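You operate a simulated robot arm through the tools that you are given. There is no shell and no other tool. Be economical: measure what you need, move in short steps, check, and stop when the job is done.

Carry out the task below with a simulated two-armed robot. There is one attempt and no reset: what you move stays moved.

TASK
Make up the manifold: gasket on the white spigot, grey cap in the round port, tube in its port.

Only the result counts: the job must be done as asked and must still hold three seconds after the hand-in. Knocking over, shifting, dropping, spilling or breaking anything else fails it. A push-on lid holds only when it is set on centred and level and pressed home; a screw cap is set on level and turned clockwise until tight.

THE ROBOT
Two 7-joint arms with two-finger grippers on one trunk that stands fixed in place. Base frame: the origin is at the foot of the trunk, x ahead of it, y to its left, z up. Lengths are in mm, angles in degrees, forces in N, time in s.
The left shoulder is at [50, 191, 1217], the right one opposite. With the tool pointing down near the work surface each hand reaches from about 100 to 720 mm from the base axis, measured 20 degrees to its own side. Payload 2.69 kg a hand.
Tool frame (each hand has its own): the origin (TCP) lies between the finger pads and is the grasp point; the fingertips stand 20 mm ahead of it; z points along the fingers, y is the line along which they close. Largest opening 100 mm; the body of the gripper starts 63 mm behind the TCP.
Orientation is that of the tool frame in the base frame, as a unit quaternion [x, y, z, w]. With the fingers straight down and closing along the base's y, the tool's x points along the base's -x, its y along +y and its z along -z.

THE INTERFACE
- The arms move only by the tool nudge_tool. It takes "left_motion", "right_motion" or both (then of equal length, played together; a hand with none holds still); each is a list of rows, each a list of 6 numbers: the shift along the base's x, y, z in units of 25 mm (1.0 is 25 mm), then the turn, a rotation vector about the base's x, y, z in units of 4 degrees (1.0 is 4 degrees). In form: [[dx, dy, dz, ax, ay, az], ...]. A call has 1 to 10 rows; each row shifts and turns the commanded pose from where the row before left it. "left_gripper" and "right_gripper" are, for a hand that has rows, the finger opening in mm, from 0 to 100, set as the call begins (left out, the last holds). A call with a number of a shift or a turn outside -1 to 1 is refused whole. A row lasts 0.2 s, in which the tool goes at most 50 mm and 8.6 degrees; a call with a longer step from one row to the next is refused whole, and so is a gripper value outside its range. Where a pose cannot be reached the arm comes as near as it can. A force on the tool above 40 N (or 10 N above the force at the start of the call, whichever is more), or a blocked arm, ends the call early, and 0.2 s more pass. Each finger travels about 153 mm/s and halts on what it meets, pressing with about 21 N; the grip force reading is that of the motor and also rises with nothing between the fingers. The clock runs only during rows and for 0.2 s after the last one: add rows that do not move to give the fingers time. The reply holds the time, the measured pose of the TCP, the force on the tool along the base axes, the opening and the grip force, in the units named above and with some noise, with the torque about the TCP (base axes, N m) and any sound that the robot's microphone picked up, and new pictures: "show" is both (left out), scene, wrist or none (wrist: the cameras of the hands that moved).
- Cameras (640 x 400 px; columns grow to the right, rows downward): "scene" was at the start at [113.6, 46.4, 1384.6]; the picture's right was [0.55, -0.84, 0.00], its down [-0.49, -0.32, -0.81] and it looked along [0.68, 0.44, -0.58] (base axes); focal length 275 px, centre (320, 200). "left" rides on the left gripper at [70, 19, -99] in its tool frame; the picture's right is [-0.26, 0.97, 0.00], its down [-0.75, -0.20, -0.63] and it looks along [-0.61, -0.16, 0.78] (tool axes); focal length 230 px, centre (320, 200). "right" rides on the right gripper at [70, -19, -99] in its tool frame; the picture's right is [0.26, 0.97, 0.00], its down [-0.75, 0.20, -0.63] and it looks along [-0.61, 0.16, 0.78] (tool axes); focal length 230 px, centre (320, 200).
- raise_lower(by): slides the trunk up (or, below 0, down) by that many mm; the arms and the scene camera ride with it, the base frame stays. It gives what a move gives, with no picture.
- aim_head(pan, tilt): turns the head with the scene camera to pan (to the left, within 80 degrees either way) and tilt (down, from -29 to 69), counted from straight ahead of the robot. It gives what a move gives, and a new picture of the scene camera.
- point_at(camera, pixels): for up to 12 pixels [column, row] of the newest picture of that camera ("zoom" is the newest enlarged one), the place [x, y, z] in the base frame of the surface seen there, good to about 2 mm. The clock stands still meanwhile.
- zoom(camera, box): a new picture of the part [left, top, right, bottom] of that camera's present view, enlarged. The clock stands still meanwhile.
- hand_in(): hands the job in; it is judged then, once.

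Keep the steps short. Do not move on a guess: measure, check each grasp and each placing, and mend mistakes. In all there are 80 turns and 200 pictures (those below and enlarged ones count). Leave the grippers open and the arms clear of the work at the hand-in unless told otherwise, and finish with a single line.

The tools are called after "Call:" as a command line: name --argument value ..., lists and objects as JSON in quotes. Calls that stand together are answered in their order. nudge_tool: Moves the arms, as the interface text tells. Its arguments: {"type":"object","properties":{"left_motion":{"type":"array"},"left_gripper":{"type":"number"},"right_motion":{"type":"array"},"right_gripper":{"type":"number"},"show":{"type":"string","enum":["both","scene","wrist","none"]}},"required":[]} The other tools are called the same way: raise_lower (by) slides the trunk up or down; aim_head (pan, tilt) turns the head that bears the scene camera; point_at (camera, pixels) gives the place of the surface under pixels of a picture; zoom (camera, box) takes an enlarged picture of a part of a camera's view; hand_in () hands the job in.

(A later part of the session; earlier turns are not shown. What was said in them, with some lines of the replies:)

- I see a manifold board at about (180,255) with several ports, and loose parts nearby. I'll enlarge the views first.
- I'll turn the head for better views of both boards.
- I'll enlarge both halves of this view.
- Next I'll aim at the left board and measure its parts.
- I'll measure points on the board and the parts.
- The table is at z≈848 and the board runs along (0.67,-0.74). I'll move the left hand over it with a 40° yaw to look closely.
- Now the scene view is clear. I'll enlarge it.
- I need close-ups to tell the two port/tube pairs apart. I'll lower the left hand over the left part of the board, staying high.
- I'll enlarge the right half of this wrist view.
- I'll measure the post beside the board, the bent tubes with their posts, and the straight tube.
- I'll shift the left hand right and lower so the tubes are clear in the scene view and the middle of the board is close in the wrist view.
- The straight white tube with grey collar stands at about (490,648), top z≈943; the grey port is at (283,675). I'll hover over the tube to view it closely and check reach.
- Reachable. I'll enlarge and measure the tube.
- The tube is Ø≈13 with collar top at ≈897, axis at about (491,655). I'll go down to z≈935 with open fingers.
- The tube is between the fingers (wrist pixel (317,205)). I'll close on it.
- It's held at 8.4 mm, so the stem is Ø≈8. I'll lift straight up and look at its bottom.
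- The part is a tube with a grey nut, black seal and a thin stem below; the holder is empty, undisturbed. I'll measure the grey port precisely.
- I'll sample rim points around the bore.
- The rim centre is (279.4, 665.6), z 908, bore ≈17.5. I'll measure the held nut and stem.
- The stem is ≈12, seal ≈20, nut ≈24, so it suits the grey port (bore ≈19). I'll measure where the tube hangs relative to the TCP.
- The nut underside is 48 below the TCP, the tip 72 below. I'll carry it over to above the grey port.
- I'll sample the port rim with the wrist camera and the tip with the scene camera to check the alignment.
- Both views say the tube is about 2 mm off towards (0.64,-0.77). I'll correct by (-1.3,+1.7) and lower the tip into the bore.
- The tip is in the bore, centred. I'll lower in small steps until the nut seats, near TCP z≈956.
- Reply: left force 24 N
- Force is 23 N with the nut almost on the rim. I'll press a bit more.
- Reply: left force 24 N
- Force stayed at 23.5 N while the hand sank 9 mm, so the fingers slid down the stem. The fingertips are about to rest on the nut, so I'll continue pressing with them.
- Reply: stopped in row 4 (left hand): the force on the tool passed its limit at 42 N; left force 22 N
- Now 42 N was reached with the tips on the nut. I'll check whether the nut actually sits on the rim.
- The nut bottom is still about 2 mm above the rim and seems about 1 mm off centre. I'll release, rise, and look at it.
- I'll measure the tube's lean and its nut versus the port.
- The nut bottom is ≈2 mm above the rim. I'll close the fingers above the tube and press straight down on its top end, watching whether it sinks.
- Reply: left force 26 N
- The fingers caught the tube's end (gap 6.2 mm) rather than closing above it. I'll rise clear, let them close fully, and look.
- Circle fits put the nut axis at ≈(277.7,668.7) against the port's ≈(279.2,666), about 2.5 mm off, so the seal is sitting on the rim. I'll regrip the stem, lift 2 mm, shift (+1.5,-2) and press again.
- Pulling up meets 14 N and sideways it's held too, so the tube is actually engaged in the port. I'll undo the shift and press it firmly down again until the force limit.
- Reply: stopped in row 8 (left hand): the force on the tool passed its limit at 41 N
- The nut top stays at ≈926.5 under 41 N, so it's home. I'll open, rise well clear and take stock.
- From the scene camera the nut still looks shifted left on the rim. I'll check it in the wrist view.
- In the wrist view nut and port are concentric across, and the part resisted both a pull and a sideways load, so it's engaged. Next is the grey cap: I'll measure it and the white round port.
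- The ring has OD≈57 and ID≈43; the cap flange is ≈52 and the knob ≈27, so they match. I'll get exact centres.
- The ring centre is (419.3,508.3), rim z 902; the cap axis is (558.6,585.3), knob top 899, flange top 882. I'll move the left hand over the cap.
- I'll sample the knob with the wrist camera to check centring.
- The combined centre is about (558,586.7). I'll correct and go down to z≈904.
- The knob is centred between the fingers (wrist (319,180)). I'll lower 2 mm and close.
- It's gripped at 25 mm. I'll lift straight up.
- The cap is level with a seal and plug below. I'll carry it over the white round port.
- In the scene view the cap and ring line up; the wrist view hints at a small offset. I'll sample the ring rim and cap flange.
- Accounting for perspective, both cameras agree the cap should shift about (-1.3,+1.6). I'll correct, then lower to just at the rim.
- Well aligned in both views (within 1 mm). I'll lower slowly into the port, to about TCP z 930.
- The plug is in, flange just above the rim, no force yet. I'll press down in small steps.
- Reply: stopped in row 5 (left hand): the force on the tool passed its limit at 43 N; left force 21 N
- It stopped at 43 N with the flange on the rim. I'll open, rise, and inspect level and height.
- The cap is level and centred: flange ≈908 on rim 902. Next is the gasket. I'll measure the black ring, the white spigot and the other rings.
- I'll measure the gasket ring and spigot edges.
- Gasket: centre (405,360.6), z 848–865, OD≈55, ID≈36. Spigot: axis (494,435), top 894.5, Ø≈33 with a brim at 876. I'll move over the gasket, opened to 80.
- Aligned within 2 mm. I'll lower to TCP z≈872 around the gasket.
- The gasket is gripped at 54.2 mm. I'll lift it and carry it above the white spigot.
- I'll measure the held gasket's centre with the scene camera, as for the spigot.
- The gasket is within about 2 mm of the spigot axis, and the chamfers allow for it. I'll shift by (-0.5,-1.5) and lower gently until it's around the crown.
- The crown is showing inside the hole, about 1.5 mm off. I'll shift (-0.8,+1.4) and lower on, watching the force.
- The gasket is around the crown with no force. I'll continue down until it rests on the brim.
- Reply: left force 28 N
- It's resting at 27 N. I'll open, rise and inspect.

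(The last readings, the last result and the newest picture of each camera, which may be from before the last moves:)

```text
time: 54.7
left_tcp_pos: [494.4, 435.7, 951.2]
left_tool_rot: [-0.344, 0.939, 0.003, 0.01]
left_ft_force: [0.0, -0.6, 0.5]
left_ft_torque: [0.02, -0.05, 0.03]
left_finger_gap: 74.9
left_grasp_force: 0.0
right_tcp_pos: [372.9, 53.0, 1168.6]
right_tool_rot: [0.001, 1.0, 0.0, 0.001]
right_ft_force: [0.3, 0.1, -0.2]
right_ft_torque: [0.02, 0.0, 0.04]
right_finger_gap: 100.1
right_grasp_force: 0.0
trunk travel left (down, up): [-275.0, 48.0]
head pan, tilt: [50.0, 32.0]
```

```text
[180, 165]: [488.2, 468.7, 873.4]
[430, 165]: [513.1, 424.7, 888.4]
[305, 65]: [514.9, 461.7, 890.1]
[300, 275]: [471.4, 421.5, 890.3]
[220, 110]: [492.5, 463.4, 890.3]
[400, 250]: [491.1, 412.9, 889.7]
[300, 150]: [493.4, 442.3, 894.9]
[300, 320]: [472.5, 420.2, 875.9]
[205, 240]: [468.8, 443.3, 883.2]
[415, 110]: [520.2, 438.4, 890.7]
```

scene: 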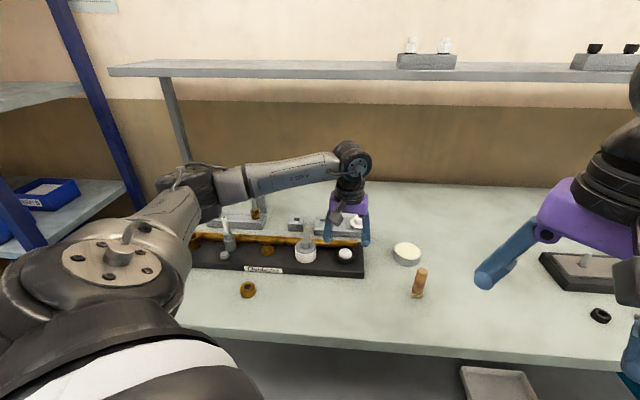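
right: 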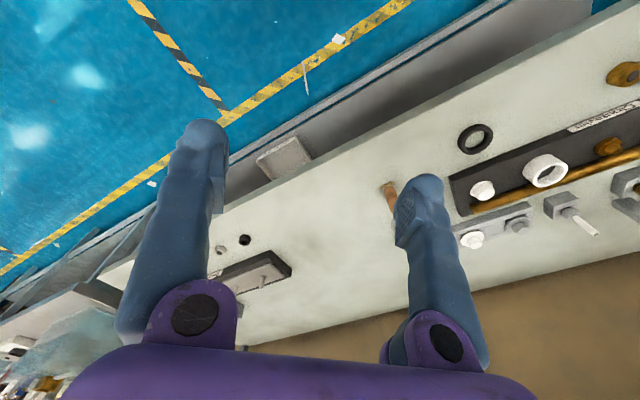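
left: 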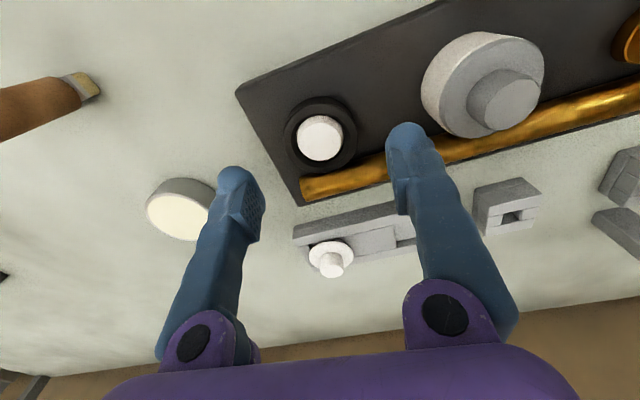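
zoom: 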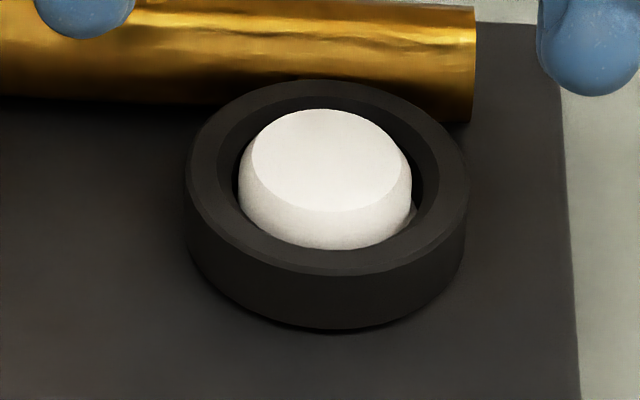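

The gasket is level and fully down (top 890, bottom on the board at 873). I'll recheck the tube from another direction: rise, move over it and yaw the hand -80°.

Call:
nudge_tool --left_motion '[[0, 0, 1, 0, 0, 0], [0, 0, 1, 0, 0, 0], [0, 0, 1, 0, 0, -1], [-0.4, 0.4, 0.6, 0, 0, -1], [-0.5, 0.5, 0, 0, 0, -1], [-0.5, 0.5, 0, 0, 0, -1], [-0.5, 0.5, 0, 0, 0, -1], [-0.5, 0.5, 0, 0, 0, -1], [-0.5, 0.5, 0, 0, 0, -1], [-0.5, 0.5, 0, 0, 0, -1]]' --show "none"

Call:
nudge_tool --left_motion '[[-0.5, 0.57, 0, 0, 0, -1], [-0.5, 0.57, 0, 0, 0, -1], [-0.5, 0.57, 0, 0, 0, -1], [-0.5, 0.57, 0, 0, 0, -1], [-0.5, 0.57, 0, 0, 0, -1], [-0.5, 0.57, 0, 0, 0, -1], [-0.5, 0.57, 0, 0, 0, -1], [-0.5, 0.57, 0, 0, 0, -1], [-0.5, 0.57, 0, 0, 0, -1], [-0.5, 0.57, 0, 0, 0, -1]]'

```text
time: 56.9
left_tcp_pos: [407.2, 519.8, 1040.4]
left_tool_rot: [-0.073, 0.997, 0.0, 0.01]
left_ft_force: [0.2, 0.7, -0.9]
left_ft_torque: [0.0, 0.0, -0.01]
left_finger_gap: 75.1
left_grasp_force: 0.1
right_tcp_pos: [372.4, 51.2, 1169.3]
right_tool_rot: [0.0, 1.0, 0.0, 0.0]
right_ft_force: [-0.2, 0.8, 0.2]
right_ft_torque: [-0.02, 0.02, -0.01]
right_finger_gap: 100.0
right_grasp_force: 0.0
trunk travel left (down, up): [-275.0, 48.0]
head pan, tilt: [50.0, 32.0]
```

```text
time: 59.1
left_tcp_pos: [315.3, 419.3, 1046.5]
left_tool_rot: [0.242, 0.97, -0.002, 0.009]
left_ft_force: [0.2, -0.4, -1.0]
left_ft_torque: [0.06, 0.04, 0.01]
left_finger_gap: 75.0
left_grasp_force: 0.1
left hand out of reach, approached as far as the arm can: row 3, 4, 5, 6, 7, 8, 9, 10
right_tcp_pos: [373.5, 51.8, 1169.1]
right_tool_rot: [0.0, 1.0, 0.0, 0.0]
right_ft_force: [0.4, -0.1, 1.1]
right_ft_torque: [0.0, 0.0, 0.0]
right_finger_gap: 100.0
right_grasp_force: 0.1
trunk travel left (down, up): [-275.0, 48.0]
head pan, tilt: [50.0, 32.0]
```

scene: 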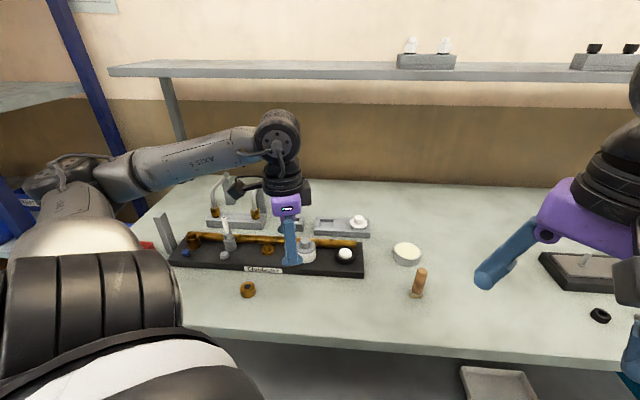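
left: 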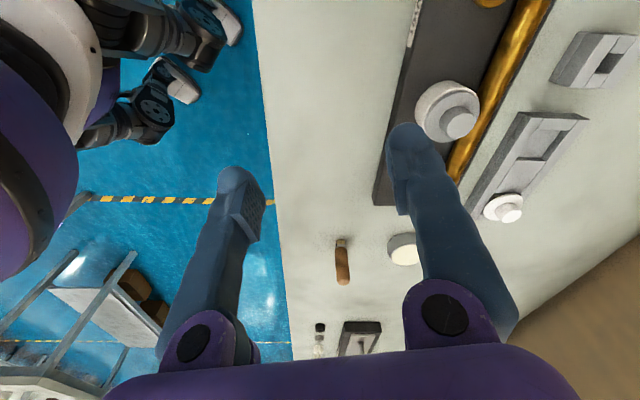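

That yaw was out of reach, so I'll turn back +32° (yaw 0), which should be reachable over the tube at this safe height.

Call:
nudge_tool --left_motion '[[0, 0, 0.3, 0, 0, 1], [0, 0, 0, 0, 0, 1], [0, 0, 0, 0, 0, 1], [0, 0, 0, 0, 0, 1], [0, 0, 0, 0, 0, 1], [0, 0, 0, 0, 0, 1], [0, 0, 0, 0, 0, 1], [0, 0, 0, 0, 0, 1], [0, 0, 0, 0, 0, 0], [0, 0, 0, 0, 0, 0]]'

```text
time: 61.3
left_tcp_pos: [315.5, 419.7, 1055.7]
left_tool_rot: [-0.037, 0.999, 0.001, 0.009]
left_ft_force: [0.3, 0.2, -0.6]
left_ft_torque: [0.0, -0.01, 0.01]
left_finger_gap: 75.1
left_grasp_force: 0.1
right_tcp_pos: [372.4, 52.4, 1169.0]
right_tool_rot: [0.0, 1.0, 0.0, 0.0]
right_ft_force: [0.0, -0.2, 0.0]
right_ft_torque: [-0.05, 0.03, 0.0]
right_finger_gap: 100.3
right_grasp_force: 0.0
trunk travel left (down, up): [-275.0, 48.0]
head pan, tilt: [50.0, 32.0]
```

scene: 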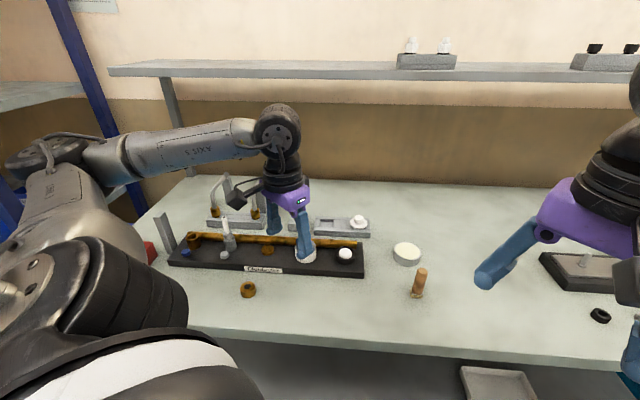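
left: 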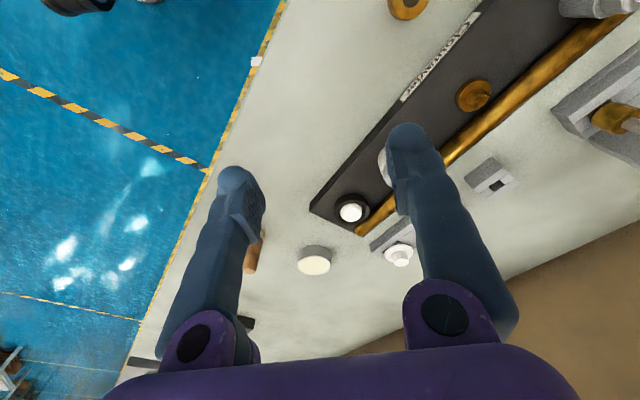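

Reachable here. I'll move sideways at this height until the tube is between the fingers in view.

Call:
nudge_tool --left_motion '[[-0.12, 0.95, 0, 0, 0, 0], [-0.12, 0.95, 0, 0, 0, 0], [-0.12, 0.95, 0, 0, 0, 0], [-0.12, 0.95, 0, 0, 0, 0], [-0.12, 0.95, 0, 0, 0, 0], [-0.12, 0.95, 0, 0, 0, 0], [-0.12, 0.95, 0, 0, 0, 0], [-0.12, 0.95, 0, 0, 0, 0], [-0.12, 0.95, 0, 0, 0, 0], [-0.12, 0.95, 0, 0, 0, 0]]'

Call:
zoom --camera "left" --box '[280, 60, 360, 160]'

```text
time: 63.5
left_tcp_pos: [295.3, 585.0, 1057.9]
left_tool_rot: [-0.037, 0.999, 0.003, 0.009]
left_ft_force: [0.1, 0.3, 0.3]
left_ft_torque: [0.01, 0.0, 0.03]
left_finger_gap: 74.9
left_grasp_force: 0.0
left hand out of reach, approached as far as the arm can: row 7, 8, 9, 10
right_tcp_pos: [372.6, 52.9, 1168.1]
right_tool_rot: [0.0, 1.0, 0.0, 0.0]
right_ft_force: [-0.1, -0.1, -0.4]
right_ft_torque: [-0.06, -0.03, -0.01]
right_finger_gap: 99.9
right_grasp_force: 0.0
trunk travel left (down, up): [-275.0, 48.0]
head pan, tilt: [50.0, 32.0]
```

scene: 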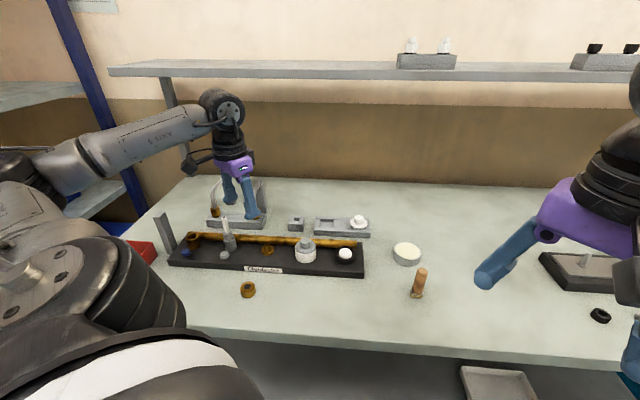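
left: 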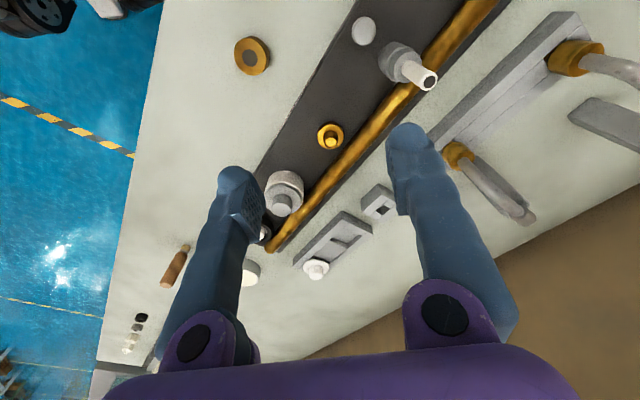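

```text
4.00 times, centred on (320, 110) of left
```

zoom: 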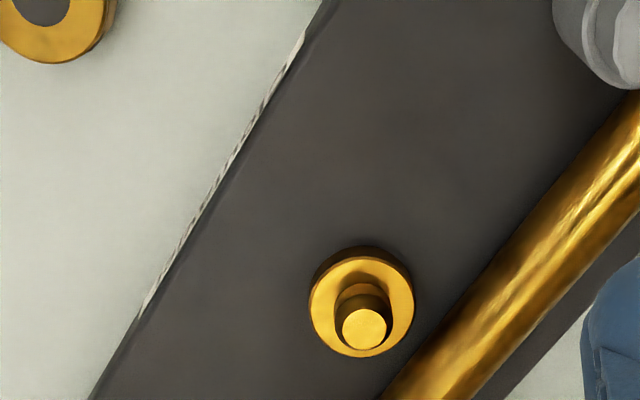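

Good side view of the tube at wrist (405,65). I'll enlarge it, and the cap as well.

Call:
zoom --camera "left" --box '[370, 30, 450, 100]'

Call:
zoom --camera "left" --box '[250, 160, 320, 230]'

Call:
zoom --camera "scene" --box '[206, 215, 254, 255]'

```text
5.71 times, centred on (410, 65) of left
```

zoom: 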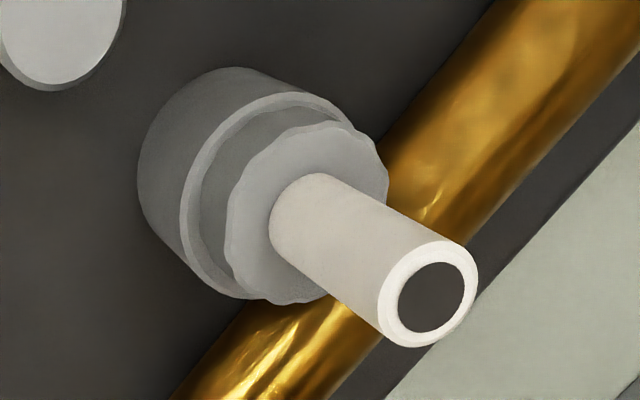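

```text
5.71 times, centred on (285, 195) of left
```

zoom: 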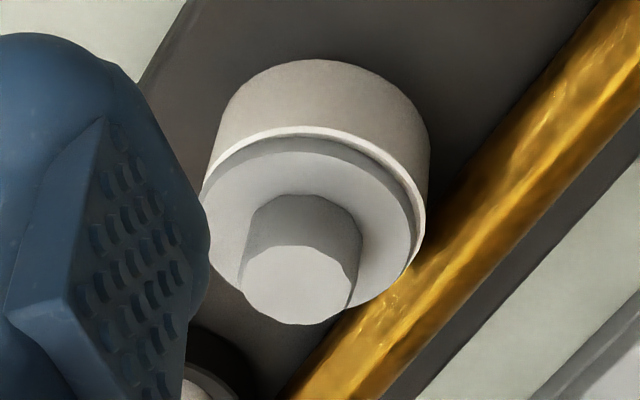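

```text
10.00 times, centred on (230, 235) of scene
```

zoom: 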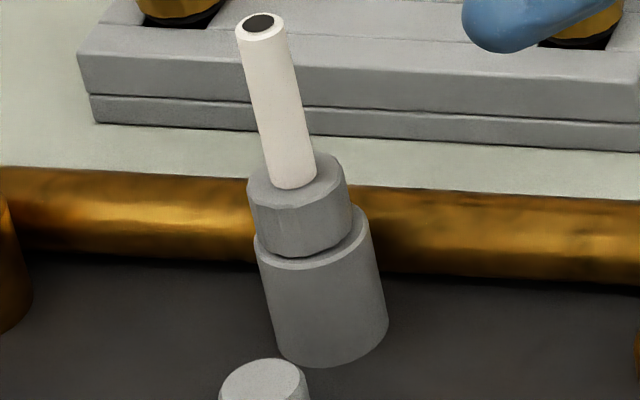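

All three parts look seated: nut on the rim, cap flange level on the ring, gasket down. I'll retract the left arm up and back, gripper open.

Call:
nudge_tool --left_motion '[[0, 0, 0.9, 0, 0, 0], [0, -0.3, 0.9, 0, 0, 0], [-0.2, -0.9, 0.7, 0, 0, 0], [-0.2, -0.9, 0.7, 0, 0, 0], [-0.3, -0.9, 0.7, 0, 0, 0], [-0.3, -0.9, 0.7, 0, 0, 0], [-0.3, -0.9, 0.6, 0, 0, 0], [-0.3, -0.9, 0.6, 0, 0, 0], [-0.3, -0.9, 0.6, 0, 0, 0], [-0.3, -0.9, 0.6, 0, 0, 0]]' --left_gripper 100

Call:
zoom --camera "scene" --box '[150, 180, 390, 310]'

```text
time: 65.7
left_tcp_pos: [240.0, 395.8, 1233.7]
left_tool_rot: [-0.037, 0.999, 0.002, 0.009]
left_ft_force: [0.0, -0.2, 0.2]
left_ft_torque: [0.01, 0.01, 0.0]
left_finger_gap: 99.9
left_grasp_force: 0.1
right_tcp_pos: [372.9, 52.0, 1168.9]
right_tool_rot: [-0.001, 1.0, 0.0, 0.0]
right_ft_force: [-0.2, -0.1, 0.1]
right_ft_torque: [-0.02, 0.01, -0.03]
right_finger_gap: 100.0
right_grasp_force: 0.0
trunk travel left (down, up): [-275.0, 48.0]
head pan, tilt: [50.0, 32.0]
```

scene: 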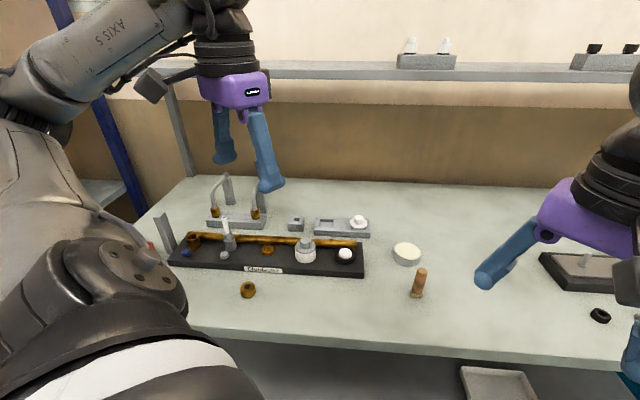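
left: 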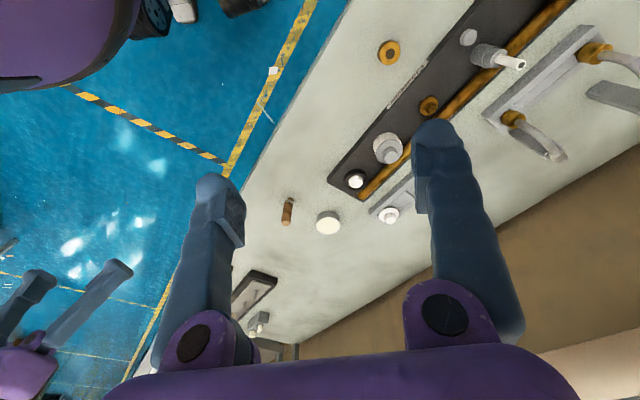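

```text
2.67 times, centred on (270, 245) of scene
```

zoom: 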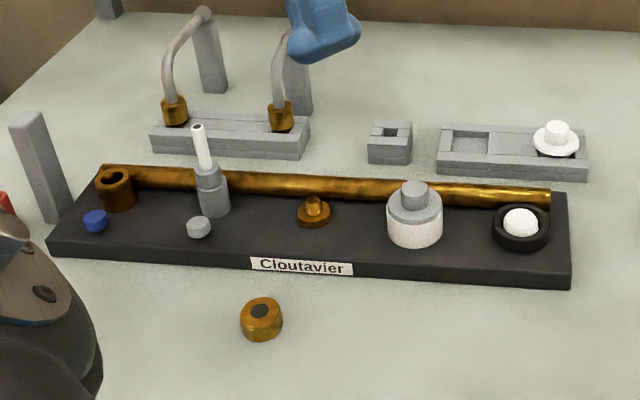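

Everything is in place, the other items look undisturbed, the grippers are open and the arms are clear. I'll hand in.

Call:
hand_in

```text
The job is handed in.
```

I handed in the manifold with the black gasket on the white spigot, the grey cap in the white round port and the straight tube in the grey port; "its port" was my reading of the grey-nut match, the bent brass tubes were left alone, and the tube may sit 1–2 mm off centre.
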